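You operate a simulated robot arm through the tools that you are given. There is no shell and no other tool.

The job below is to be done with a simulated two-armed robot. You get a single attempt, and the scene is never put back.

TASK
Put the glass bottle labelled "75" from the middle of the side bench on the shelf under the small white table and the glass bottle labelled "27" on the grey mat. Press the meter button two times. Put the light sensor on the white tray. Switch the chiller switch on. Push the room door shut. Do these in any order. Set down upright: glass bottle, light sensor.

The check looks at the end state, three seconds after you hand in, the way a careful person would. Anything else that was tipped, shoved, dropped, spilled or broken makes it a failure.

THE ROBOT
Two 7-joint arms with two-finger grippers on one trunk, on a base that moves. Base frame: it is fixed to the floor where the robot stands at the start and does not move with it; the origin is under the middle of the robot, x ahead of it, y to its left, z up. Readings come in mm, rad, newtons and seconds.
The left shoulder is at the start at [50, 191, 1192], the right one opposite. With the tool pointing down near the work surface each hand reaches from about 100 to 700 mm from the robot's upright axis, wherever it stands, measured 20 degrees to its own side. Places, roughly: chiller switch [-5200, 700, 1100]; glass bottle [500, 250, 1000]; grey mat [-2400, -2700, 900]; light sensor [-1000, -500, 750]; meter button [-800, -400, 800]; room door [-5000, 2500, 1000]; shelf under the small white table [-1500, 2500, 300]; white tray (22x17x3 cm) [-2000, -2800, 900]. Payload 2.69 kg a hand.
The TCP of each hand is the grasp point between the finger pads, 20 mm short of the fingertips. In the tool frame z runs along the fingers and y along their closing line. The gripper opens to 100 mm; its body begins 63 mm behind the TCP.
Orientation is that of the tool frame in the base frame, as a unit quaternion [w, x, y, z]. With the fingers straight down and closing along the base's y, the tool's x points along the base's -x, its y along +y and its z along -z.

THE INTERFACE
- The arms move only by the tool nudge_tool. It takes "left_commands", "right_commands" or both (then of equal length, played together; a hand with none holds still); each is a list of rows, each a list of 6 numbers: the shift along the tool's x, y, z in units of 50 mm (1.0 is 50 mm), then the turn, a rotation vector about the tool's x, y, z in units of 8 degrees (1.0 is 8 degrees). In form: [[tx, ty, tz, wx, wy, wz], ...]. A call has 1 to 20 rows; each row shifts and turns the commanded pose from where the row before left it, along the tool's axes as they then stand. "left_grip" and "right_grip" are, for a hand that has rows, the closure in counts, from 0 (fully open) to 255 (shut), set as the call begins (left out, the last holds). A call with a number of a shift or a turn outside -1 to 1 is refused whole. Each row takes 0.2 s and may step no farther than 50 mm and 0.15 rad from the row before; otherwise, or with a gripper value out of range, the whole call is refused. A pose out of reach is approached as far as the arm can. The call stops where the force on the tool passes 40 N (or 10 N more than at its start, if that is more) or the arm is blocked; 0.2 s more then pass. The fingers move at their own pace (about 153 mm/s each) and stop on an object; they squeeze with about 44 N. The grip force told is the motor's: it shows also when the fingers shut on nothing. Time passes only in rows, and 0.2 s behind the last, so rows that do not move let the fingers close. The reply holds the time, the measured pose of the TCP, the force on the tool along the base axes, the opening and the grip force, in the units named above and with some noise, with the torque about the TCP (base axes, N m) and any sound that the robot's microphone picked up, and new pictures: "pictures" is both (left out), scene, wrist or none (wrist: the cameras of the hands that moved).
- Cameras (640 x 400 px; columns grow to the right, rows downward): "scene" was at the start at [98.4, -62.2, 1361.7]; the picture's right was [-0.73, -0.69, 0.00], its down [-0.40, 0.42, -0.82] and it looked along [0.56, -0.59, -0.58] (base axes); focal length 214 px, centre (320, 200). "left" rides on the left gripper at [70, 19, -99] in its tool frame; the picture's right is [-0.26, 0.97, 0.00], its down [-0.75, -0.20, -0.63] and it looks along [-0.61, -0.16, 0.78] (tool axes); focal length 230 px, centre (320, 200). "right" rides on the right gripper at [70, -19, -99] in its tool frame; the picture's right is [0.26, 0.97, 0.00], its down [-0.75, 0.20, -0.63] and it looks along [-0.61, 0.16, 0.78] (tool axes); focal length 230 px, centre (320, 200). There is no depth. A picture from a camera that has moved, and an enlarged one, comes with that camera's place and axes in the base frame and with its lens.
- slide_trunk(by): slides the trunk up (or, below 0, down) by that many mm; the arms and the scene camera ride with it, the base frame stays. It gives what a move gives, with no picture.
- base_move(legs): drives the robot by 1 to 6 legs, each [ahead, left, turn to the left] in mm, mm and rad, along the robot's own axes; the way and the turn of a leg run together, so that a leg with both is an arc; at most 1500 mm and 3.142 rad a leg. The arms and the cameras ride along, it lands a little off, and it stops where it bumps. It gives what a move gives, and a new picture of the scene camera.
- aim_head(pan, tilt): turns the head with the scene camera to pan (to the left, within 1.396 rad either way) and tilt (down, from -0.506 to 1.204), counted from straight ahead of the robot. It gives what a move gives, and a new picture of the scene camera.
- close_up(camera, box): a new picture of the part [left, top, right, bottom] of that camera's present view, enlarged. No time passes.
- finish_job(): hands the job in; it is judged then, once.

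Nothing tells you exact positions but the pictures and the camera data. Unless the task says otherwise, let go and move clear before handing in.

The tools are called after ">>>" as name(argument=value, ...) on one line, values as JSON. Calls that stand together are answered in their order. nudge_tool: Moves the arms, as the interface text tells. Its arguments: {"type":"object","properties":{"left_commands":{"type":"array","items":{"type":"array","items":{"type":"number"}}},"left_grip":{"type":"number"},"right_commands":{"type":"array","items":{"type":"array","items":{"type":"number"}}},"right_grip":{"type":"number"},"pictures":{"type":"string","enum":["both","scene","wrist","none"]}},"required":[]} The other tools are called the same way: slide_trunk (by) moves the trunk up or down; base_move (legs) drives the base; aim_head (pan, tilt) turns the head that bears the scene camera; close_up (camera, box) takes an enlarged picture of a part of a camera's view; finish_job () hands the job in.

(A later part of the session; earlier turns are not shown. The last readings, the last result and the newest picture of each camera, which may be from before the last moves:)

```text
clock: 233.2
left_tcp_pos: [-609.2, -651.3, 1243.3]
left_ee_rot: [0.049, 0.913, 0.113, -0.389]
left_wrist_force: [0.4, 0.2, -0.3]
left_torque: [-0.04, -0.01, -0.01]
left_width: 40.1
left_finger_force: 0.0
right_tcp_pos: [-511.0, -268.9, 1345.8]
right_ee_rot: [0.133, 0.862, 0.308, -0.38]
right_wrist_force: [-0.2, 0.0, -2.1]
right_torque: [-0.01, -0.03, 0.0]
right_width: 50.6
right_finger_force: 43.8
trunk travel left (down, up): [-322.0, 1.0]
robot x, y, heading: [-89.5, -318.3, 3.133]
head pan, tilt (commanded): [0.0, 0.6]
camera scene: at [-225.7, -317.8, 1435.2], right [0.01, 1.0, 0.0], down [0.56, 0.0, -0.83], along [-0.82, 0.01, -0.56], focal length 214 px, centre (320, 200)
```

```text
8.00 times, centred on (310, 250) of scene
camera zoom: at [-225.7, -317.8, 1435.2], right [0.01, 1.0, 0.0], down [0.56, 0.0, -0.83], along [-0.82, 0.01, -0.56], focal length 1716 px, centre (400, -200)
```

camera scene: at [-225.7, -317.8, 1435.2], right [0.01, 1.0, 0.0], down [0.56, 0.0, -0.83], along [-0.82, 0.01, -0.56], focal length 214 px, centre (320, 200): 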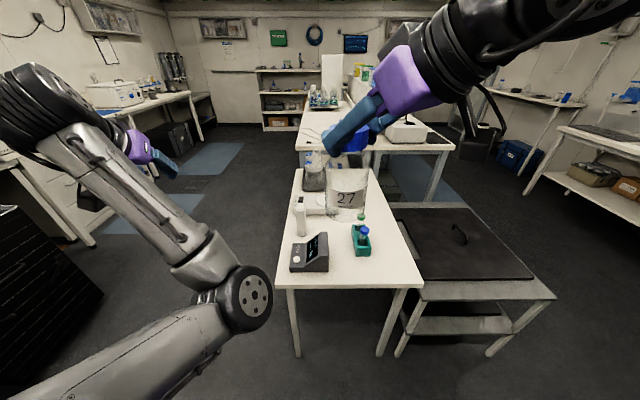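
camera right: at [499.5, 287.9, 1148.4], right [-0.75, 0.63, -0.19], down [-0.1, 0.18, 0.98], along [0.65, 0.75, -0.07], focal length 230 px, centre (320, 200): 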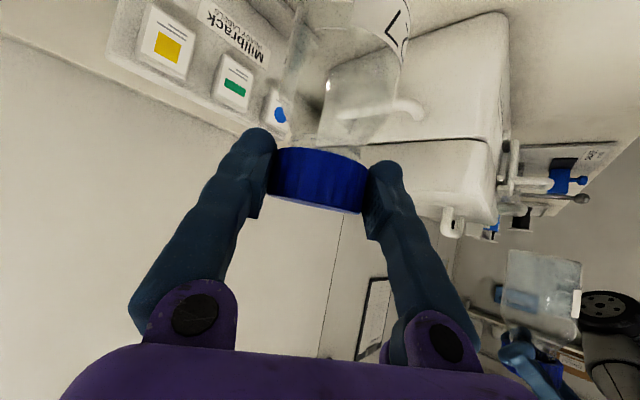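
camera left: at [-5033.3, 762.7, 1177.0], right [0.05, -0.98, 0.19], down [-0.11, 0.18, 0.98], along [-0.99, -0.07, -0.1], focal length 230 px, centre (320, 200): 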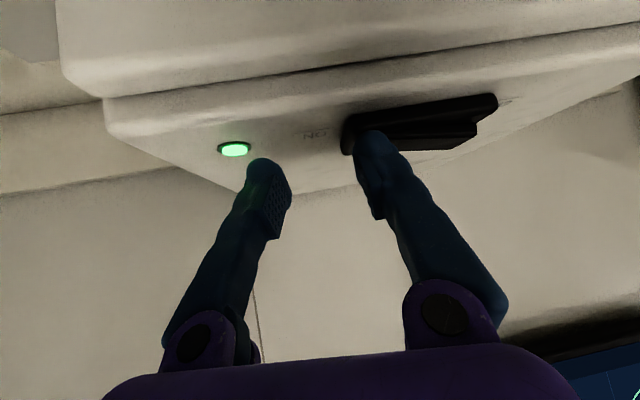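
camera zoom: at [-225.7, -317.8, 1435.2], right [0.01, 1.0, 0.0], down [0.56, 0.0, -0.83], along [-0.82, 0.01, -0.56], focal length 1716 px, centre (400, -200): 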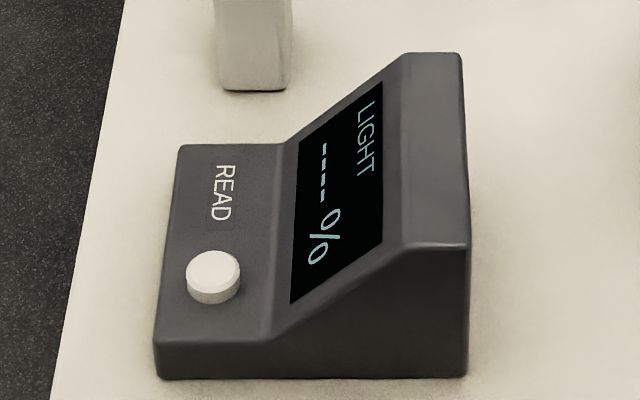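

The READ button is near [-770, -402, 790] and the light sensor is the tall white block near [-965, -395]. I'll lower the closed left hand in free space east of the table first.

>>> nudge_tool(left_commands=[[0.66, -0.274, 0.539, 0, 0, 0], [0.66, -0.274, 0.539, 0, 0, 0], [0.66, -0.274, 0.539, 0, 0, 0], [0.66, -0.274, 0.539, 0, 0, 0], [0.66, -0.274, 0.539, 0, 0, 0], [0.66, -0.274, 0.539, 0, 0, 0], [0.66, -0.274, 0.539, 0, 0, 0], [0.66, -0.274, 0.539, 0, 0, 0], [0, 0, 0, 0, 0, 0]], left_grip=255, pictures="both")

```text
clock: 234.0
left_tcp_pos: [-628.6, -615.5, 1241.1]
left_ee_rot: [0.033, 0.86, 0.123, -0.495]
left_wrist_force: [-0.3, -0.2, -0.2]
left_torque: [-0.01, 0.02, 0.0]
left_width: 0.0
left_finger_force: 29.4
right_tcp_pos: [-511.0, -268.9, 1344.6]
right_ee_rot: [0.134, 0.862, 0.308, -0.38]
right_wrist_force: [0.3, 1.0, -1.8]
right_torque: [0.05, -0.02, 0.03]
right_width: 50.6
right_finger_force: 44.3
trunk travel left (down, up): [-322.0, 1.0]
robot x, y, heading: [-95.0, -322.8, 3.138]
head pan, tilt (commanded): [0.0, 0.6]
stopped in row 3 (left hand): the arm was blocked; the commanded pose is now the measured one
camera scene: at [-225.8, -317.6, 1435.2], right [0.01, 1.0, 0.0], down [0.57, 0.0, -0.82], along [-0.82, 0.01, -0.57], focal length 214 px, centre (320, 200)
camera left: at [-507.2, -601.7, 1229.4], right [0.11, -0.98, 0.16], down [0.12, 0.17, 0.98], along [-0.99, -0.09, 0.14], focal length 230 px, centre (320, 200)
```

scene: 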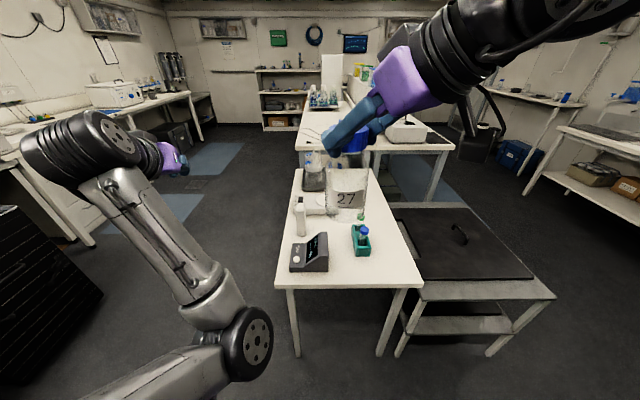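
left: 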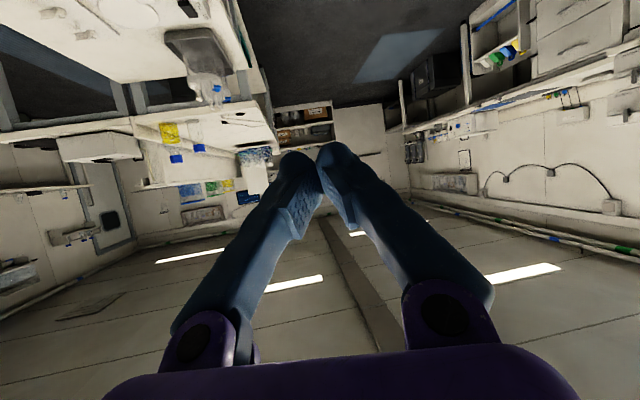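

>>> nudge_tool(left_commands=[[-0.254, -0.219, 0.932, 0, 0, 0], [-0.254, -0.219, 0.932, 0, 0, 0], [-0.254, -0.219, 0.932, 0, 0, 0], [-0.254, -0.219, 0.932, 0, 0, 0], [-0.254, -0.219, 0.932, 0, 0, 0], [0, 0, 0, 0, 0, 0]], pictures="scene")

```text
clock: 235.4
left_tcp_pos: [-868.9, -612.7, 1178.5]
left_ee_rot: [0.032, 0.86, 0.124, -0.493]
left_wrist_force: [-0.4, 0.4, 1.3]
left_torque: [-0.03, 0.0, 0.0]
left_width: 0.1
left_finger_force: 29.6
right_tcp_pos: [-509.3, -270.5, 1347.1]
right_ee_rot: [0.132, 0.862, 0.308, -0.38]
right_wrist_force: [-0.1, 0.1, -2.4]
right_torque: [-0.01, -0.03, 0.01]
right_width: 50.3
right_finger_force: 43.9
trunk travel left (down, up): [-322.0, 1.0]
robot x, y, heading: [-93.8, -318.5, 3.139]
head pan, tilt (commanded): [0.0, 0.6]
camera scene: at [-225.1, -317.6, 1435.3], right [0.01, 1.0, 0.0], down [0.56, 0.0, -0.83], along [-0.83, 0.01, -0.56], focal length 214 px, centre (320, 200)
```

scene: 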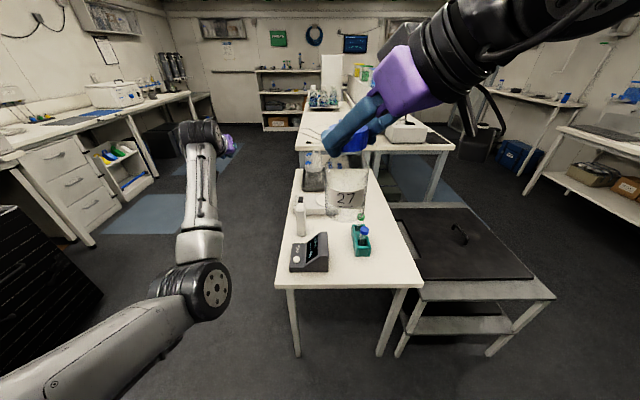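

>>> nudge_tool(left_commands=[[0.7, 0.151, 0.442, 0, 0, 0], [0.7, 0.151, 0.442, 0, 0, 0], [0.7, 0.151, 0.442, 0, 0, 0], [0.7, 0.151, 0.442, 0, 0, 0], [0.7, 0.151, 0.442, 0, 0, 0], [0.7, 0.151, 0.442, 0, 0, 0], [0, 0, 0, 0, 0, 0]], pictures="scene")

```text
clock: 237.0
left_tcp_pos: [-868.4, -643.9, 926.1]
left_ee_rot: [0.032, 0.86, 0.124, -0.493]
left_wrist_force: [0.5, 1.1, 0.3]
left_torque: [-0.01, 0.0, 0.01]
left_width: 0.0
left_finger_force: 29.7
right_tcp_pos: [-510.8, -269.7, 1345.7]
right_ee_rot: [0.134, 0.862, 0.309, -0.38]
right_wrist_force: [0.3, 0.5, -1.7]
right_torque: [0.03, -0.02, 0.02]
right_width: 50.4
right_finger_force: 44.2
trunk travel left (down, up): [-322.0, 1.0]
robot x, y, heading: [-95.6, -319.0, 3.138]
head pan, tilt (commanded): [0.0, 0.6]
camera scene: at [-225.4, -317.5, 1435.2], right [0.01, 1.0, 0.0], down [0.56, 0.0, -0.83], along [-0.83, 0.01, -0.56], focal length 214 px, centre (320, 200)
```

scene: 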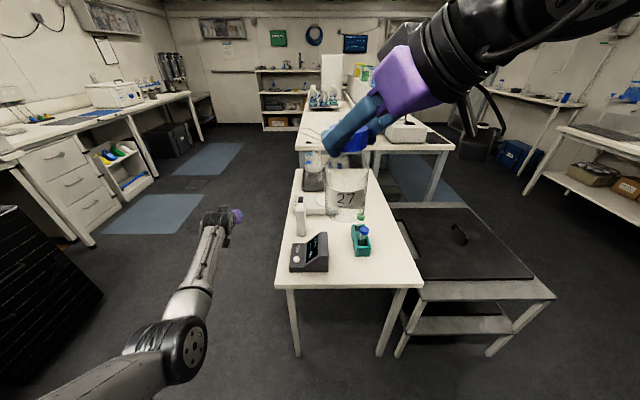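

>>> nudge_tool(left_commands=[[0.374, 0.19, -0.657, 0, 0, 0], [0.374, 0.19, -0.657, 0, 0, 0], [0, 0, 0, 0, 0.8, 0], [0, 0, 0, 0, 0.8, 0], [0, 0, 0, 0, 0, 0]], pictures="scene")

```text
clock: 238.2
left_tcp_pos: [-789.4, -643.3, 927.2]
left_ee_rot: [0.019, 0.911, 0.127, -0.393]
left_wrist_force: [0.1, 0.0, 0.0]
left_torque: [0.0, 0.0, 0.02]
left_width: 0.0
left_finger_force: 29.4
right_tcp_pos: [-510.7, -270.3, 1344.9]
right_ee_rot: [0.133, 0.863, 0.308, -0.379]
right_wrist_force: [-1.2, -0.1, -2.4]
right_torque: [0.02, -0.05, 0.01]
right_width: 50.6
right_finger_force: 44.4
trunk travel left (down, up): [-322.0, 1.0]
robot x, y, heading: [-94.0, -316.6, 3.136]
head pan, tilt (commanded): [0.0, 0.6]
camera scene: at [-225.7, -317.7, 1435.2], right [0.01, 1.0, 0.0], down [0.57, 0.0, -0.82], along [-0.82, 0.01, -0.57], focal length 214 px, centre (320, 200)
```

scene: 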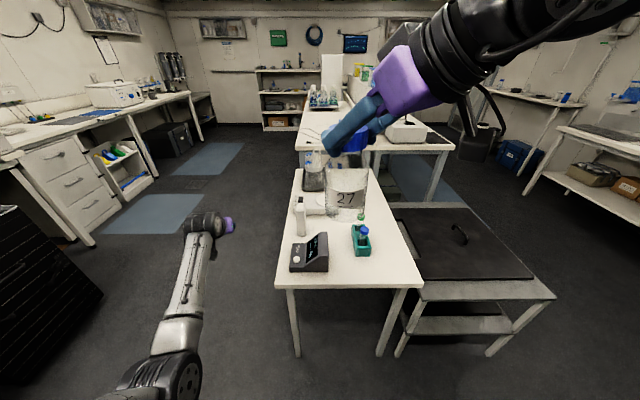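

>>> base_move(legs=[[-24, 0, 0], [0, -241, 0]])

>>> close_up(camera="left", box=[0, 0, 640, 400])

```text
clock: 241.3
left_tcp_pos: [-764.6, -401.6, 927.2]
left_ee_rot: [0.017, 0.911, 0.124, -0.394]
left_wrist_force: [-0.2, 0.5, -0.1]
left_torque: [0.01, 0.0, 0.0]
left_width: 0.0
left_finger_force: 29.3
right_tcp_pos: [-484.2, -29.7, 1345.1]
right_ee_rot: [0.134, 0.862, 0.307, -0.38]
right_wrist_force: [0.0, -0.4, -2.4]
right_torque: [-0.02, -0.01, -0.02]
right_width: 50.4
right_finger_force: 44.2
trunk travel left (down, up): [-322.0, 1.0]
robot x, y, heading: [-69.2, -76.3, 3.133]
head pan, tilt (commanded): [0.0, 0.6]
camera scene: at [-199.5, -77.9, 1435.2], right [0.01, 1.0, 0.0], down [0.57, -0.01, -0.82], along [-0.82, 0.01, -0.57], focal length 214 px, centre (320, 200)
```

scene: 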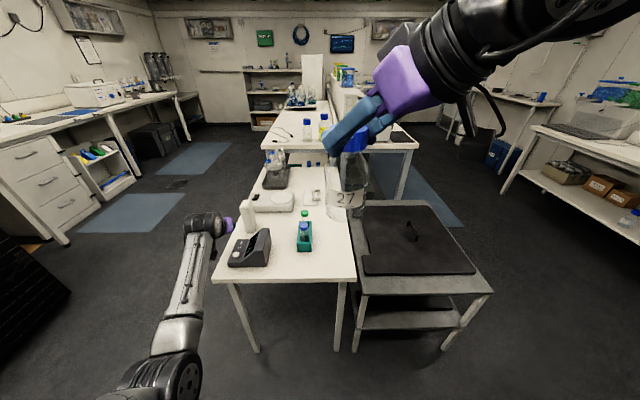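

```text
1.00 times, centred on (320, 200) of left (not enlarged: the box is as wide or as high as the picture)
camera zoom: at [-643.4, -390.5, 943.8], right [0.06, -0.99, 0.12], down [-0.09, 0.12, 0.99], along [-0.99, -0.07, -0.09], focal length 230 px, centre (320, 200)
```

zoom: 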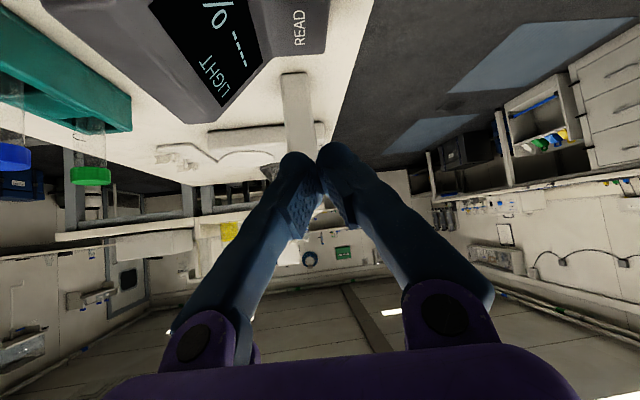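

>>> nudge_tool(left_commands=[[0.578, 0.054, 0.553, 0, 0, 0], [0.578, 0.054, 0.553, 0, 0, 0], [0, 0, 0, 0, 0, 0]], pictures="both")

>>> close_up(camera="scene", box=[180, 190, 300, 290])

```text
clock: 242.1
left_tcp_pos: [-764.7, -399.0, 844.8]
left_ee_rot: [0.016, 0.911, 0.124, -0.393]
left_wrist_force: [-1.0, -0.4, -0.1]
left_torque: [0.02, 0.03, 0.0]
left_width: 0.1
left_finger_force: 29.4
right_tcp_pos: [-484.6, -29.5, 1346.7]
right_ee_rot: [0.133, 0.862, 0.307, -0.38]
right_wrist_force: [0.0, -0.4, -1.7]
right_torque: [0.05, -0.02, 0.01]
right_width: 50.1
right_finger_force: 44.2
trunk travel left (down, up): [-322.0, 1.0]
robot x, y, heading: [-69.2, -80.2, 3.134]
head pan, tilt (commanded): [0.0, 0.6]
camera scene: at [-199.3, -78.0, 1435.2], right [0.01, 1.0, 0.0], down [0.56, -0.01, -0.83], along [-0.83, 0.01, -0.56], focal length 214 px, centre (320, 200)
camera left: at [-643.0, -388.4, 861.8], right [0.06, -0.99, 0.12], down [-0.09, 0.12, 0.99], along [-0.99, -0.07, -0.09], focal length 230 px, centre (320, 200)
```

scene: 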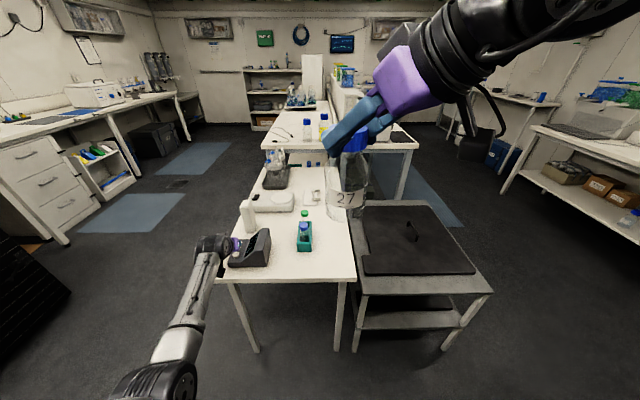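
left: 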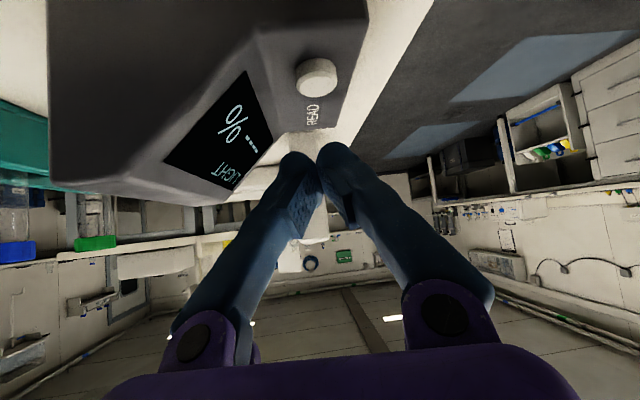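

```text
4.00 times, centred on (240, 240) of scene
camera zoom: at [-199.3, -78.0, 1435.2], right [0.01, 1.0, 0.0], down [0.56, -0.01, -0.83], along [-0.83, 0.01, -0.56], focal length 858 px, centre (640, 40)
```

zoom: 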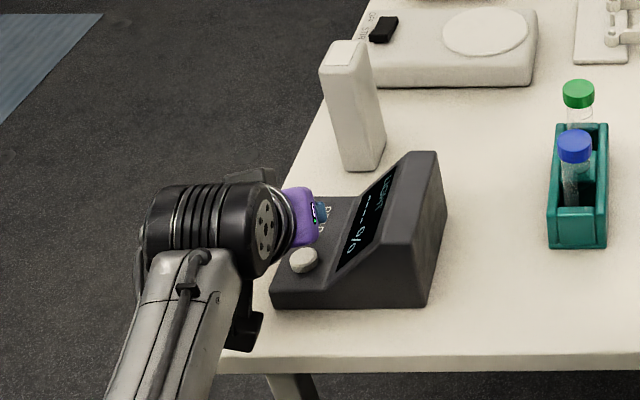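

>>> nudge_tool(left_commands=[[0.39, 0.164, 0.738, 0, 0, 0], [0, 0, 0, 0, 0, 0]], pictures="both")

>>> close_up(camera="scene", box=[180, 190, 300, 290])

```text
clock: 242.7
left_tcp_pos: [-776.4, -406.9, 804.4]
left_ee_rot: [0.017, 0.91, 0.124, -0.394]
left_wrist_force: [0.2, -0.4, -0.5]
left_torque: [0.01, -0.03, -0.02]
left_width: 0.1
left_finger_force: 29.6
right_tcp_pos: [-482.3, -29.5, 1345.8]
right_ee_rot: [0.133, 0.862, 0.307, -0.38]
right_wrist_force: [-0.3, 0.2, -2.0]
right_torque: [0.02, 0.02, -0.01]
right_width: 50.6
right_finger_force: 43.9
trunk travel left (down, up): [-322.0, 1.0]
robot x, y, heading: [-64.4, -77.8, 3.13]
head pan, tilt (commanded): [0.0, 0.6]
camera scene: at [-198.8, -77.6, 1435.3], right [0.01, 1.0, 0.0], down [0.56, -0.01, -0.83], along [-0.83, 0.01, -0.56], focal length 214 px, centre (320, 200)
camera left: at [-653.8, -396.2, 821.8], right [0.06, -0.99, 0.12], down [-0.09, 0.12, 0.99], along [-0.99, -0.07, -0.09], focal length 230 px, centre (320, 200)
```

scene: 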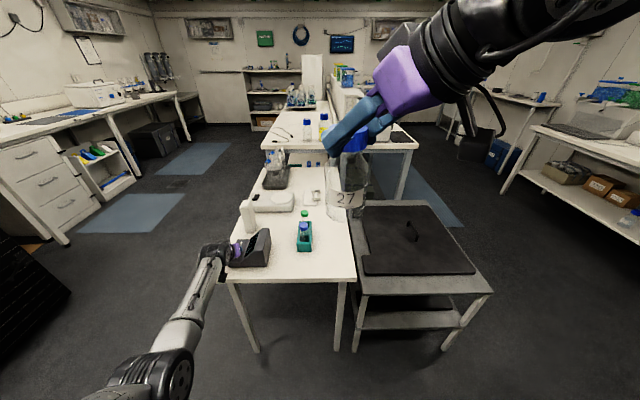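
left: 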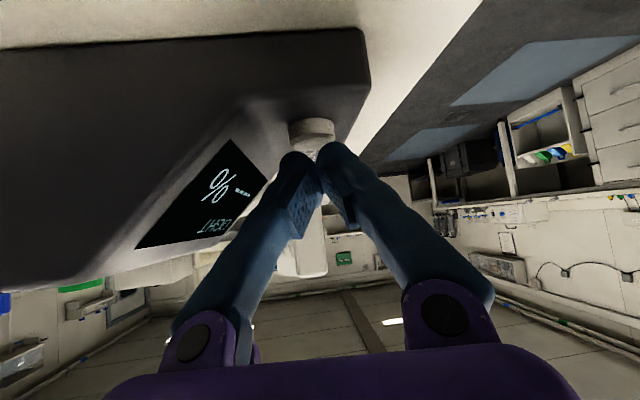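

```text
4.00 times, centred on (240, 240) of scene
camera zoom: at [-198.8, -77.6, 1435.3], right [0.01, 1.0, 0.0], down [0.56, -0.01, -0.83], along [-0.83, 0.01, -0.56], focal length 858 px, centre (640, 40)
```

zoom: 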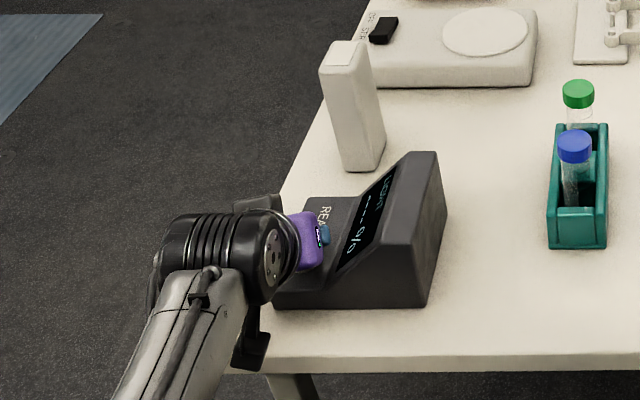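

>>> nudge_tool(left_commands=[[0.0578, 0.005, 0.0553, 0, 0, 0], [0.0578, 0.005, 0.0553, 0, 0, 0], [0, 0, 0, 0, 0, 0]], pictures="wrist")

>>> close_up(camera="left", box=[220, 70, 420, 200])

```text
clock: 243.5
left_tcp_pos: [-776.3, -408.3, 797.9]
left_ee_rot: [0.017, 0.91, 0.124, -0.395]
left_wrist_force: [0.3, 0.5, 1.6]
left_torque: [-0.01, -0.01, -0.03]
left_width: 0.3
left_finger_force: 29.7
right_tcp_pos: [-483.8, -29.3, 1345.2]
right_ee_rot: [0.133, 0.862, 0.306, -0.381]
right_wrist_force: [-0.3, -1.3, -2.5]
right_torque: [-0.01, 0.0, 0.04]
right_width: 50.7
right_finger_force: 44.0
trunk travel left (down, up): [-322.0, 1.0]
robot x, y, heading: [-69.9, -78.2, 3.127]
head pan, tilt (commanded): [0.0, 0.6]
camera left: at [-654.5, -397.5, 814.7], right [0.06, -0.99, 0.12], down [-0.09, 0.12, 0.99], along [-0.99, -0.07, -0.08], focal length 230 px, centre (320, 200)
```

left: 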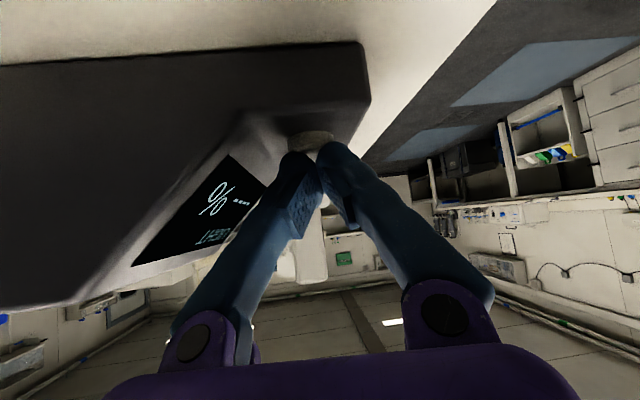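

```text
3.08 times, centred on (320, 135) of left
camera zoom: at [-654.5, -397.5, 814.7], right [0.06, -0.99, 0.12], down [-0.09, 0.12, 0.99], along [-0.99, -0.07, -0.08], focal length 708 px, centre (320, 400)
```

zoom: 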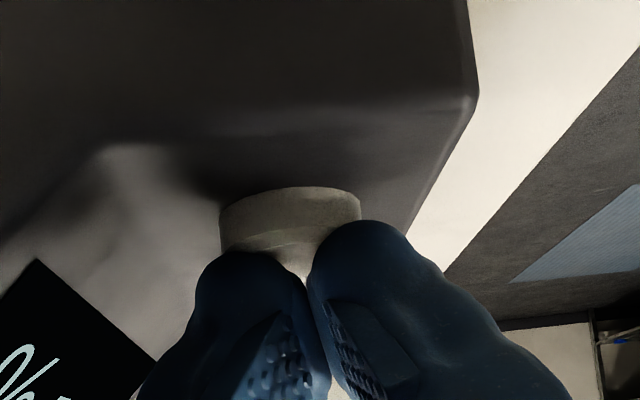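

>>> nudge_tool(left_commands=[[0.0433, 0.004, 0.0415, 0, 0, 0], [0, 0, 0, 0, 0, 0]], pictures="none")

```text
clock: 244.1
left_tcp_pos: [-776.2, -407.8, 795.9]
left_ee_rot: [0.016, 0.911, 0.123, -0.394]
left_wrist_force: [0.2, 0.7, 2.6]
left_torque: [0.0, -0.05, -0.02]
left_width: 0.0
left_finger_force: 29.3
right_tcp_pos: [-483.0, -28.7, 1346.2]
right_ee_rot: [0.132, 0.862, 0.307, -0.381]
right_wrist_force: [0.2, -0.2, -2.0]
right_torque: [0.0, -0.03, 0.02]
right_width: 50.6
right_finger_force: 44.1
trunk travel left (down, up): [-322.0, 1.0]
robot x, y, heading: [-70.8, -81.2, 3.133]
head pan, tilt (commanded): [0.0, 0.6]
heard: click
```

>>> nudge_tool(left_commands=[[-0.145, -0.013, -0.138, 0, 0, 0], [-0.145, -0.013, -0.138, 0, 0, 0], [0, 0, 0, 0, 0, 0]], pictures="wrist")

>>> close_up(camera="scene", box=[210, 210, 290, 280])

```text
clock: 244.9
left_tcp_pos: [-776.2, -410.1, 815.6]
left_ee_rot: [0.018, 0.911, 0.125, -0.393]
left_wrist_force: [-0.4, 0.5, -0.1]
left_torque: [-0.02, 0.0, 0.02]
left_width: 0.0
left_finger_force: 29.6
right_tcp_pos: [-484.0, -29.4, 1346.3]
right_ee_rot: [0.132, 0.862, 0.307, -0.381]
right_wrist_force: [-0.4, -0.2, -1.5]
right_torque: [0.0, -0.03, 0.0]
right_width: 50.3
right_finger_force: 43.9
trunk travel left (down, up): [-322.0, 1.0]
robot x, y, heading: [-68.5, -81.5, 3.128]
head pan, tilt (commanded): [0.0, 0.6]
camera left: at [-654.7, -398.7, 832.1], right [0.06, -0.99, 0.12], down [-0.09, 0.12, 0.99], along [-0.99, -0.07, -0.09], focal length 230 px, centre (320, 200)
```

left: 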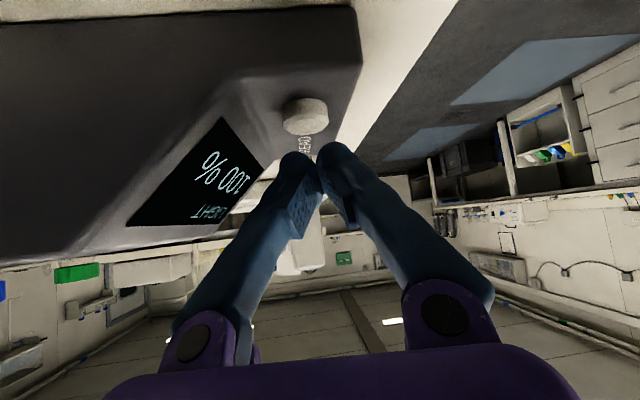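

```text
5.71 times, centred on (250, 245) of scene
camera zoom: at [-199.6, -78.1, 1435.2], right [0.01, 1.0, 0.0], down [0.57, -0.01, -0.82], along [-0.82, 0.01, -0.57], focal length 1226 px, centre (720, -57)
```

zoom: 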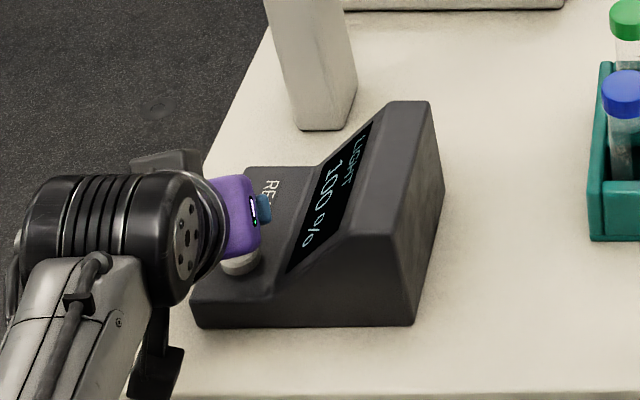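

>>> nudge_tool(left_commands=[[0.145, 0.013, 0.138, 0, 0, 0], [0.145, 0.013, 0.138, 0, 0, 0], [0, 0, 0, 0, 0, 0]], pictures="none")

```text
clock: 245.7
left_tcp_pos: [-776.8, -409.3, 797.9]
left_ee_rot: [0.017, 0.91, 0.124, -0.395]
left_wrist_force: [-0.1, 1.2, 1.0]
left_torque: [0.03, 0.01, 0.02]
left_width: 0.1
left_finger_force: 29.8
right_tcp_pos: [-483.8, -29.1, 1345.2]
right_ee_rot: [0.132, 0.863, 0.306, -0.38]
right_wrist_force: [-1.1, -0.1, -2.2]
right_torque: [0.0, -0.01, 0.01]
right_width: 50.6
right_finger_force: 44.3
trunk travel left (down, up): [-322.0, 1.0]
robot x, y, heading: [-69.0, -78.2, 3.13]
head pan, tilt (commanded): [0.0, 0.6]
```

>>> nudge_tool(left_commands=[[0.0433, 0.004, 0.0415, 0, 0, 0], [0, 0, 0, 0, 0, 0]], pictures="none")

```text
clock: 246.3
left_tcp_pos: [-776.6, -410.2, 794.4]
left_ee_rot: [0.016, 0.91, 0.124, -0.395]
left_wrist_force: [-1.8, 0.3, 6.5]
left_torque: [-0.04, 0.05, -0.05]
left_width: 0.2
left_finger_force: 29.7
right_tcp_pos: [-483.1, -28.8, 1346.5]
right_ee_rot: [0.133, 0.862, 0.307, -0.38]
right_wrist_force: [-0.5, 0.3, -1.3]
right_torque: [-0.01, -0.01, 0.05]
right_width: 50.7
right_finger_force: 44.3
trunk travel left (down, up): [-322.0, 1.0]
robot x, y, heading: [-70.8, -79.6, 3.12]
head pan, tilt (commanded): [0.0, 0.6]
heard: click
```

>>> nudge_tool(left_commands=[[-0.29, -0.027, -0.277, 0, 0, 0], [-0.578, -0.054, -0.553, 0, 0, 0], [-0.578, -0.054, -0.553, 0, 0, 0], [0, 0, 0, 0, 0, 0]], pictures="wrist")

>>> close_up(camera="scene", box=[200, 190, 300, 280])

```text
clock: 247.3
left_tcp_pos: [-775.5, -410.3, 894.4]
left_ee_rot: [0.018, 0.911, 0.125, -0.392]
left_wrist_force: [0.4, -0.5, -0.1]
left_torque: [0.03, 0.0, 0.01]
left_width: 0.0
left_finger_force: 30.1
right_tcp_pos: [-484.5, -29.3, 1345.5]
right_ee_rot: [0.132, 0.862, 0.307, -0.38]
right_wrist_force: [-0.2, -0.2, -2.5]
right_torque: [0.02, -0.03, -0.03]
right_width: 50.6
right_finger_force: 43.8
trunk travel left (down, up): [-322.0, 1.0]
robot x, y, heading: [-69.7, -84.2, 3.129]
head pan, tilt (commanded): [0.0, 0.6]
camera left: at [-654.4, -398.9, 910.7], right [0.06, -0.99, 0.12], down [-0.09, 0.12, 0.99], along [-0.99, -0.07, -0.09], focal length 230 px, centre (320, 200)
```

left: 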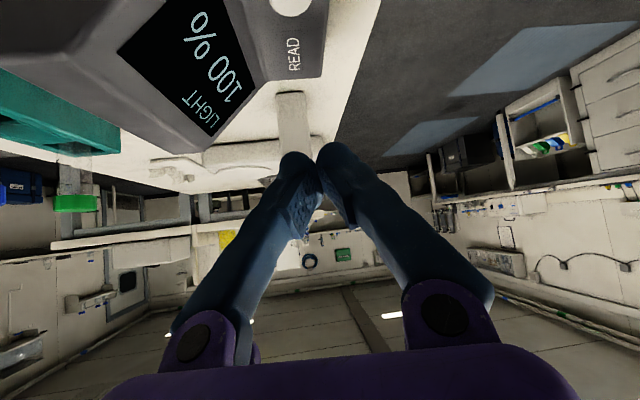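

```text
4.44 times, centred on (250, 235) of scene
camera zoom: at [-199.6, -78.1, 1435.2], right [0.01, 1.0, 0.0], down [0.57, -0.01, -0.82], along [-0.82, 0.01, -0.57], focal length 953 px, centre (631, 44)
```

zoom: 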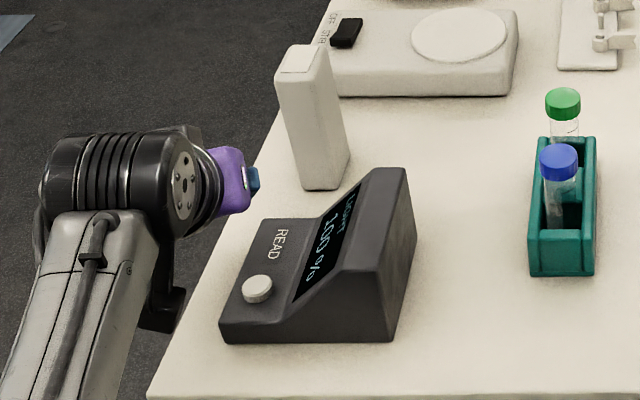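

>>> close_up(camera="left", box=[200, 60, 400, 180])

>>> aim_head(pan=0.3, tilt=0.6)

>>> close_up(camera="scene", box=[260, 170, 420, 270])

```text
3.20 times, centred on (300, 120) of left
camera zoom: at [-654.4, -398.9, 910.7], right [0.06, -0.99, 0.12], down [-0.09, 0.12, 0.99], along [-0.99, -0.07, -0.09], focal length 736 px, centre (384, 456)
```

zoom: 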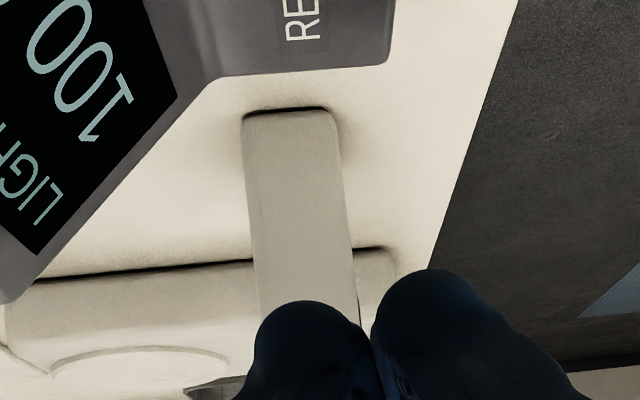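

```text
clock: 248.1
left_tcp_pos: [-775.8, -410.6, 893.3]
left_ee_rot: [0.018, 0.91, 0.125, -0.394]
left_wrist_force: [-0.4, 0.2, -0.7]
left_torque: [0.0, 0.0, 0.02]
left_width: 0.2
left_finger_force: 29.3
right_tcp_pos: [-483.4, -29.6, 1345.0]
right_ee_rot: [0.133, 0.862, 0.307, -0.38]
right_wrist_force: [0.1, 0.2, -2.9]
right_torque: [0.01, -0.01, 0.01]
right_width: 50.7
right_finger_force: 44.5
trunk travel left (down, up): [-322.0, 1.0]
robot x, y, heading: [-71.7, -84.4, 3.128]
head pan, tilt (commanded): [0.3, 0.6]
camera scene: at [-195.8, -104.1, 1435.2], right [-0.28, 0.96, 0.0], down [0.54, 0.16, -0.82], along [-0.79, -0.23, -0.57], focal length 214 px, centre (320, 200)
```

scene: 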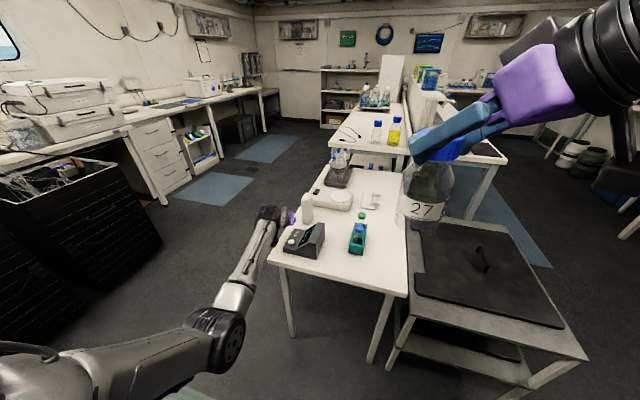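

```text
4.00 times, centred on (340, 220) of scene
camera zoom: at [-195.8, -104.1, 1435.2], right [-0.28, 0.96, 0.0], down [0.54, 0.16, -0.82], along [-0.79, -0.23, -0.57], focal length 858 px, centre (240, 120)
```

zoom: 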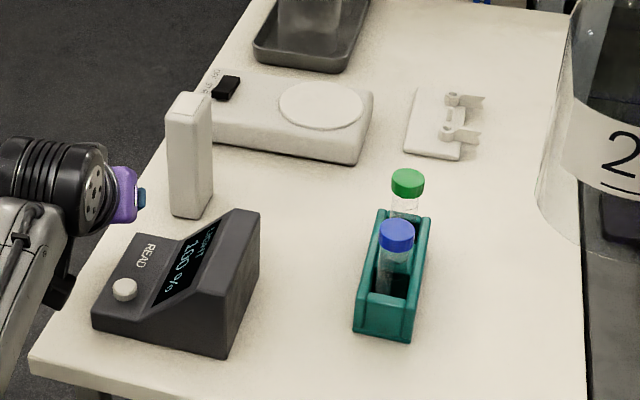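

>>> nudge_tool(left_commands=[[-0.505, -0.047, -0.484, 0, 0, 0], [-0.505, -0.047, -0.484, 0, 0, 0], [0, 0, 0, 0.481, -0.089, 0.766], [0, 0, 0, 0.481, -0.089, 0.766], [0, 0, 0, 0, 0, 0]], left_grip=0, pictures="scene")

```text
clock: 249.3
left_tcp_pos: [-776.7, -408.3, 964.3]
left_ee_rot: [0.0, 0.913, -0.001, -0.407]
left_wrist_force: [-0.9, -0.6, 0.0]
left_torque: [-0.02, 0.0, -0.01]
left_width: 100.1
left_finger_force: 0.0
right_tcp_pos: [-484.1, -29.9, 1345.7]
right_ee_rot: [0.133, 0.862, 0.307, -0.38]
right_wrist_force: [-0.3, 0.1, -2.8]
right_torque: [0.05, -0.02, 0.03]
right_width: 50.7
right_finger_force: 43.8
trunk travel left (down, up): [-322.0, 1.0]
robot x, y, heading: [-65.8, -77.3, 3.123]
head pan, tilt (commanded): [0.3, 0.6]
camera scene: at [-195.9, -104.0, 1435.2], right [-0.28, 0.96, 0.0], down [0.54, 0.16, -0.82], along [-0.79, -0.24, -0.57], focal length 214 px, centre (320, 200)
```

scene: 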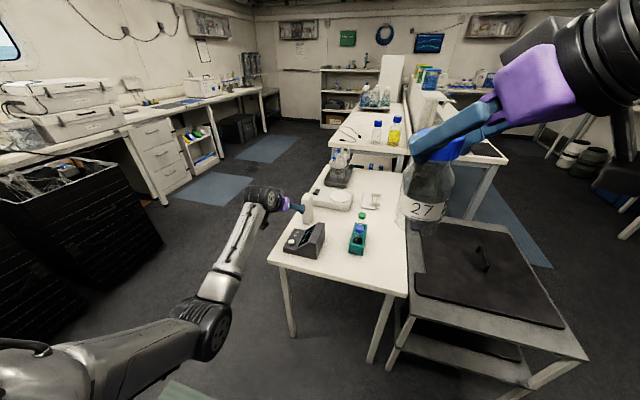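

>>> base_move(legs=[[140, -9, 0.012]])

>>> close_up(camera="left", box=[0, 0, 640, 400])

```text
clock: 250.6
left_tcp_pos: [-913.9, -407.1, 963.9]
left_ee_rot: [0.001, 0.913, 0.004, -0.408]
left_wrist_force: [-0.6, 0.2, 0.3]
left_torque: [-0.02, 0.02, 0.01]
left_width: 100.0
left_finger_force: 0.0
right_tcp_pos: [-625.2, -24.0, 1345.9]
right_ee_rot: [0.136, 0.86, 0.312, -0.379]
right_wrist_force: [0.5, 0.6, -2.4]
right_torque: [0.01, -0.01, 0.01]
right_width: 50.5
right_finger_force: 43.9
trunk travel left (down, up): [-322.0, 1.0]
robot x, y, heading: [-212.4, -72.6, 3.145]
head pan, tilt (commanded): [0.3, 0.6]
camera scene: at [-336.2, -95.6, 1435.2], right [-0.29, 0.96, 0.0], down [0.54, 0.17, -0.82], along [-0.79, -0.24, -0.57], focal length 214 px, centre (320, 200)
```

scene: 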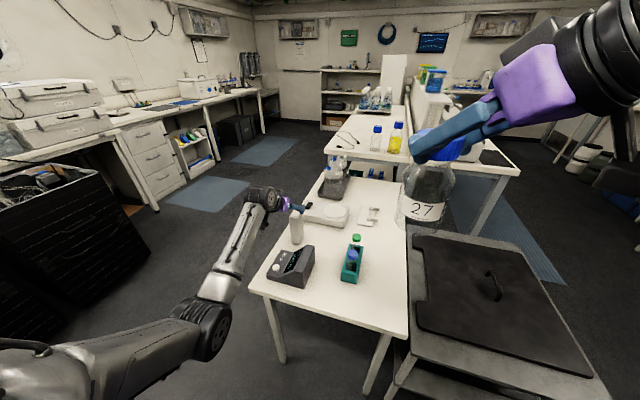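

```text
1.00 times, centred on (320, 200) of left (not enlarged: the box is as wide or as high as the picture)
camera zoom: at [-792.9, -422.7, 978.1], right [-0.16, -0.97, 0.19], down [-0.03, 0.2, 0.98], along [-0.99, 0.15, -0.06], focal length 230 px, centre (320, 200)
```

zoom: 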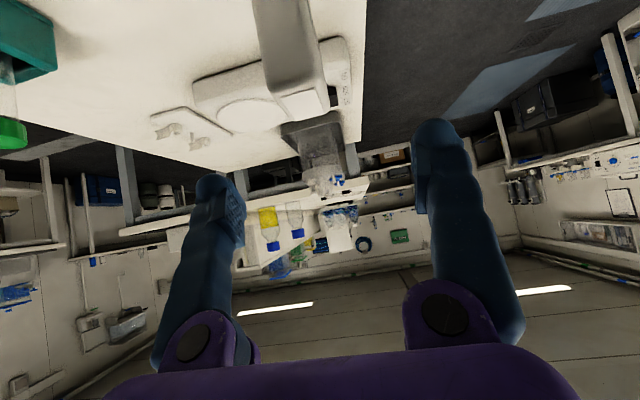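

>>> nudge_tool(left_commands=[[0.96, -0.25, 0, 0, 0, 0], [0, 0, 0.8, 0, 0, 0], [0, 0, 0, 0, 0, 0]], pictures="wrist")

```text
clock: 251.4
left_tcp_pos: [-910.1, -395.7, 903.9]
left_ee_rot: [0.001, 0.912, 0.004, -0.409]
left_wrist_force: [0.0, 0.3, -0.2]
left_torque: [0.03, -0.02, 0.02]
left_width: 99.9
left_finger_force: 0.1
right_tcp_pos: [-622.3, -23.2, 1346.3]
right_ee_rot: [0.134, 0.861, 0.311, -0.38]
right_wrist_force: [-0.1, 0.1, -1.7]
right_torque: [0.02, -0.07, 0.0]
right_width: 50.6
right_finger_force: 44.5
trunk travel left (down, up): [-322.0, 1.0]
robot x, y, heading: [-211.3, -69.2, 3.141]
head pan, tilt (commanded): [0.3, 0.6]
camera left: at [-789.3, -411.3, 916.4], right [-0.16, -0.97, 0.19], down [-0.03, 0.2, 0.98], along [-0.99, 0.15, -0.06], focal length 230 px, centre (320, 200)
```

left: 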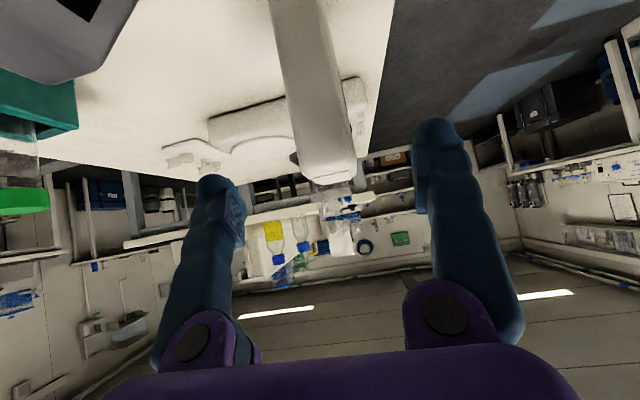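

>>> nudge_tool(left_commands=[[0.017, -0.02, 0.82, 0, 0, 0], [0.017, -0.02, 0.82, 0, 0, 0], [0, 0, 0, 0, 0, 0]], pictures="both")

>>> close_up(camera="scene", box=[230, 170, 390, 290])

```text
clock: 252.2
left_tcp_pos: [-970.4, -393.5, 847.2]
left_ee_rot: [0.002, 0.912, 0.005, -0.409]
left_wrist_force: [0.3, 0.9, -0.2]
left_torque: [-0.01, -0.01, -0.01]
left_width: 100.0
left_finger_force: 0.1
right_tcp_pos: [-623.4, -24.8, 1346.2]
right_ee_rot: [0.135, 0.861, 0.312, -0.379]
right_wrist_force: [0.0, -0.7, -1.9]
right_torque: [0.03, -0.03, -0.01]
right_width: 50.3
right_finger_force: 44.2
trunk travel left (down, up): [-322.0, 1.0]
robot x, y, heading: [-208.5, -73.4, 3.139]
head pan, tilt (commanded): [0.3, 0.6]
camera scene: at [-335.1, -95.8, 1435.3], right [-0.3, 0.96, 0.0], down [0.54, 0.17, -0.83], along [-0.79, -0.24, -0.56], focal length 214 px, centre (320, 200)
camera left: at [-849.3, -410.1, 861.1], right [-0.16, -0.97, 0.19], down [-0.03, 0.2, 0.98], along [-0.99, 0.15, -0.06], focal length 230 px, centre (320, 200)
```

scene: 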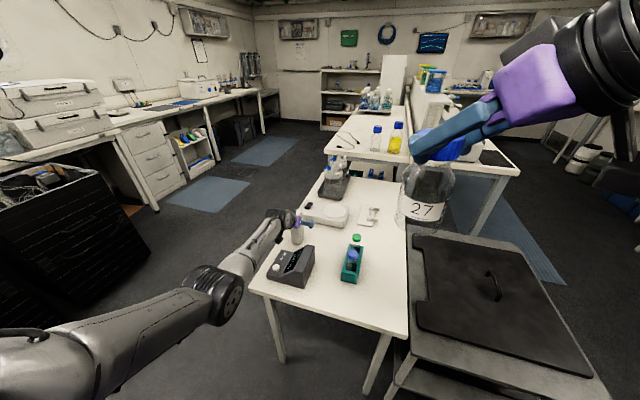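
left: 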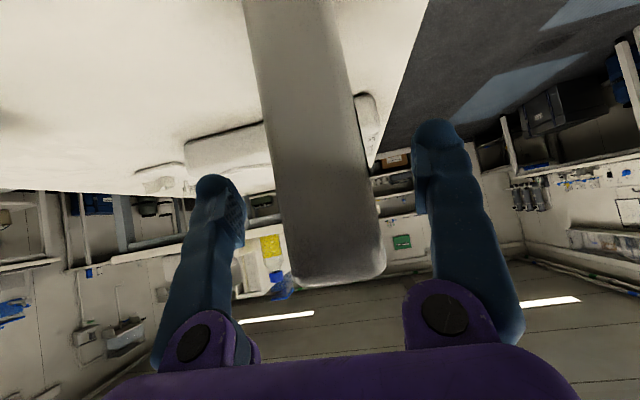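

```text
3.33 times, centred on (310, 230) of scene
camera zoom: at [-335.1, -95.8, 1435.3], right [-0.3, 0.96, 0.0], down [0.54, 0.17, -0.83], along [-0.79, -0.24, -0.56], focal length 715 px, centre (353, 100)
```

zoom: 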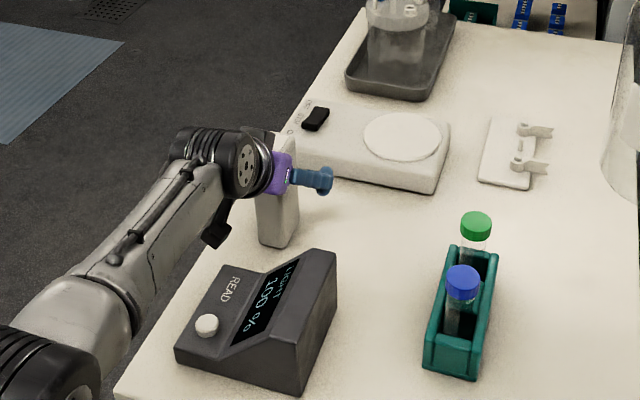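

>>> nudge_tool(left_commands=[[0, 0, 0, 0, 0, 0], [0, 0, 0, 0, 0, 0], [0, 0, 0, 0, 0, 0], [0, 0, 0, 0, 0, 0]], left_grip=255, pictures="wrist")

```text
clock: 253.2
left_tcp_pos: [-971.1, -393.7, 847.7]
left_ee_rot: [0.001, 0.913, 0.004, -0.408]
left_wrist_force: [-0.9, -1.3, 1.3]
left_torque: [-0.06, 0.03, 0.04]
left_width: 39.1
left_finger_force: 43.5
right_tcp_pos: [-623.9, -23.3, 1344.8]
right_ee_rot: [0.135, 0.861, 0.311, -0.38]
right_wrist_force: [0.9, -0.1, -2.1]
right_torque: [0.01, -0.01, -0.02]
right_width: 50.2
right_finger_force: 44.3
trunk travel left (down, up): [-322.0, 1.0]
robot x, y, heading: [-209.2, -69.5, 3.139]
head pan, tilt (commanded): [0.3, 0.6]
camera left: at [-849.3, -410.1, 860.9], right [-0.16, -0.97, 0.19], down [-0.03, 0.2, 0.98], along [-0.99, 0.15, -0.06], focal length 230 px, centre (320, 200)
```

left: 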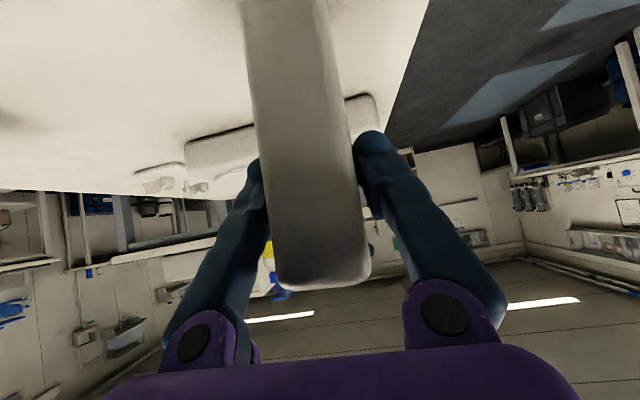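

>>> nudge_tool(left_commands=[[-0.298, 0, -0.267, 0, 0, 0], [-0.596, 0, -0.534, 0, 0, 0], [-0.596, 0, -0.534, 0, 0, 0], [-0.596, 0, -0.534, 0, 0, 0], [0, 0, 0, 0, 0, 0]], pictures="both")

```text
clock: 254.4
left_tcp_pos: [-969.6, -393.8, 985.2]
left_ee_rot: [0.002, 0.913, 0.005, -0.408]
left_wrist_force: [0.2, -0.1, -2.2]
left_torque: [-0.03, 0.01, 0.0]
left_width: 39.0
left_finger_force: 43.7
right_tcp_pos: [-626.0, -24.2, 1345.8]
right_ee_rot: [0.134, 0.861, 0.311, -0.379]
right_wrist_force: [0.4, 0.0, -2.6]
right_torque: [0.0, -0.04, 0.03]
right_width: 50.7
right_finger_force: 44.0
trunk travel left (down, up): [-322.0, 1.0]
robot x, y, heading: [-209.5, -73.2, 3.146]
head pan, tilt (commanded): [0.3, 0.6]
camera scene: at [-336.3, -96.0, 1435.1], right [-0.29, 0.96, 0.0], down [0.54, 0.17, -0.82], along [-0.79, -0.24, -0.57], focal length 214 px, centre (320, 200)
camera left: at [-849.2, -409.3, 998.4], right [-0.16, -0.97, 0.19], down [-0.03, 0.2, 0.98], along [-0.99, 0.15, -0.07], focal length 230 px, centre (320, 200)
```

scene: 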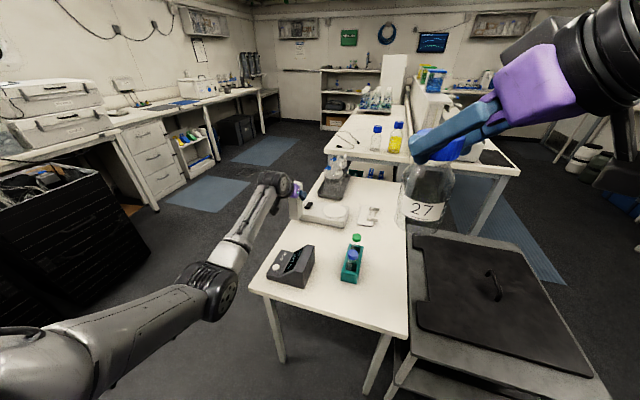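
left: 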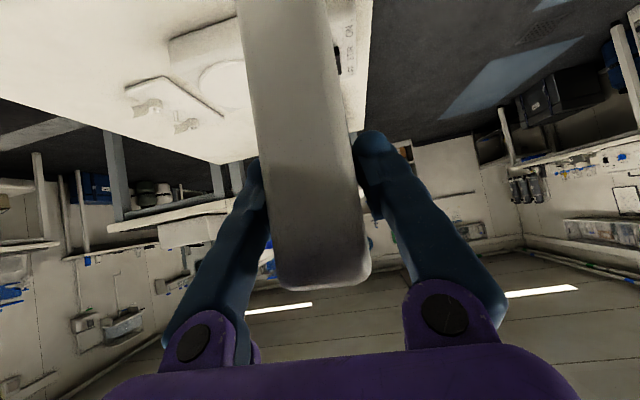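

>>> nudge_tool(left_commands=[[-0.596, 0, -0.534, 0, 0, 0], [-0.596, 0, -0.534, 0, 0, 0], [0, 0, 0, 0, 0, 0]], pictures="none")

>>> base_move(legs=[[-130, 0, 0], [0, 950, 0]])

>>> aim_head(pan=0.8, tilt=0.4)

```text
clock: 255.2
left_tcp_pos: [-969.7, -392.9, 1067.2]
left_ee_rot: [0.002, 0.913, 0.004, -0.409]
left_wrist_force: [-0.5, 0.7, -2.2]
left_torque: [0.05, 0.02, 0.03]
left_width: 38.8
left_finger_force: 43.9
right_tcp_pos: [-625.3, -23.1, 1345.8]
right_ee_rot: [0.134, 0.861, 0.311, -0.379]
right_wrist_force: [0.0, 0.7, -2.5]
right_torque: [0.0, -0.01, 0.02]
right_width: 50.4
right_finger_force: 43.8
trunk travel left (down, up): [-322.0, 1.0]
robot x, y, heading: [-212.0, -70.9, 3.142]
head pan, tilt (commanded): [0.3, 0.6]
```

```text
clock: 264.6
left_tcp_pos: [-830.8, -1336.3, 1067.0]
left_ee_rot: [0.005, 0.913, 0.012, -0.408]
left_wrist_force: [-0.5, -0.2, -2.0]
left_torque: [-0.02, -0.03, 0.06]
left_width: 38.8
left_finger_force: 43.8
right_tcp_pos: [-491.3, -962.7, 1345.5]
right_ee_rot: [0.137, 0.859, 0.317, -0.378]
right_wrist_force: [0.0, 0.9, -2.9]
right_torque: [-0.02, 0.0, -0.03]
right_width: 50.2
right_finger_force: 43.9
trunk travel left (down, up): [-322.0, 1.0]
robot x, y, heading: [-80.0, -1004.8, -3.131]
head pan, tilt (commanded): [0.3, 0.6]
camera scene: at [-201.7, -1030.8, 1435.1], right [-0.31, 0.95, 0.0], down [0.54, 0.17, -0.82], along [-0.78, -0.26, -0.57], focal length 214 px, centre (320, 200)
```

scene: 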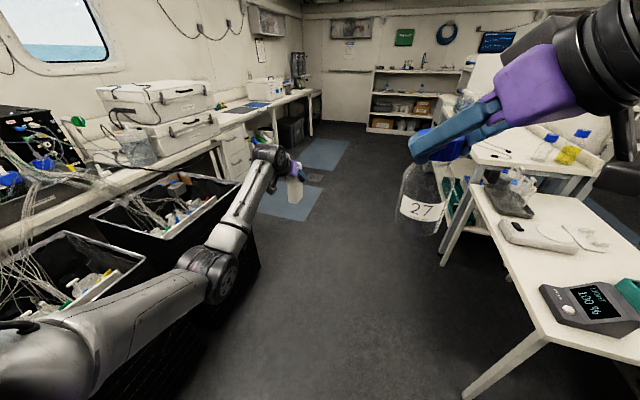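

```text
clock: 265.6
left_tcp_pos: [-831.8, -1336.5, 1065.9]
left_ee_rot: [0.004, 0.913, 0.011, -0.407]
left_wrist_force: [-0.5, 0.5, -2.2]
left_torque: [0.02, 0.03, 0.0]
left_width: 39.0
left_finger_force: 44.0
right_tcp_pos: [-492.5, -962.7, 1346.3]
right_ee_rot: [0.136, 0.859, 0.317, -0.378]
right_wrist_force: [0.1, 0.6, -2.6]
right_torque: [0.04, -0.05, 0.02]
right_width: 50.4
right_finger_force: 44.5
trunk travel left (down, up): [-322.0, 1.0]
robot x, y, heading: [-77.6, -1002.9, -3.13]
head pan, tilt (commanded): [0.799, 0.4]
camera scene: at [-181.4, -1070.7, 1453.3], right [-0.73, 0.69, 0.0], down [0.27, 0.28, -0.92], along [-0.63, -0.67, -0.39], focal length 214 px, centre (320, 200)
```

scene: 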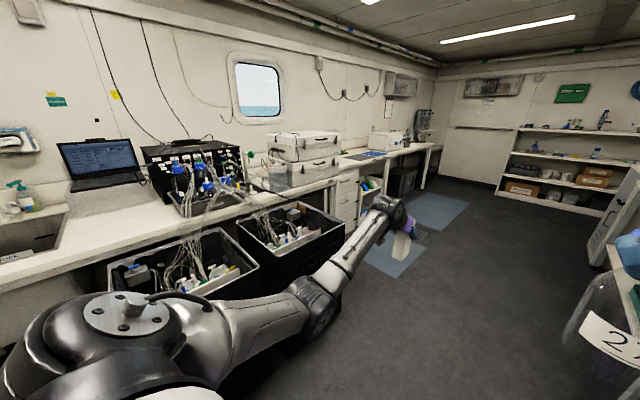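

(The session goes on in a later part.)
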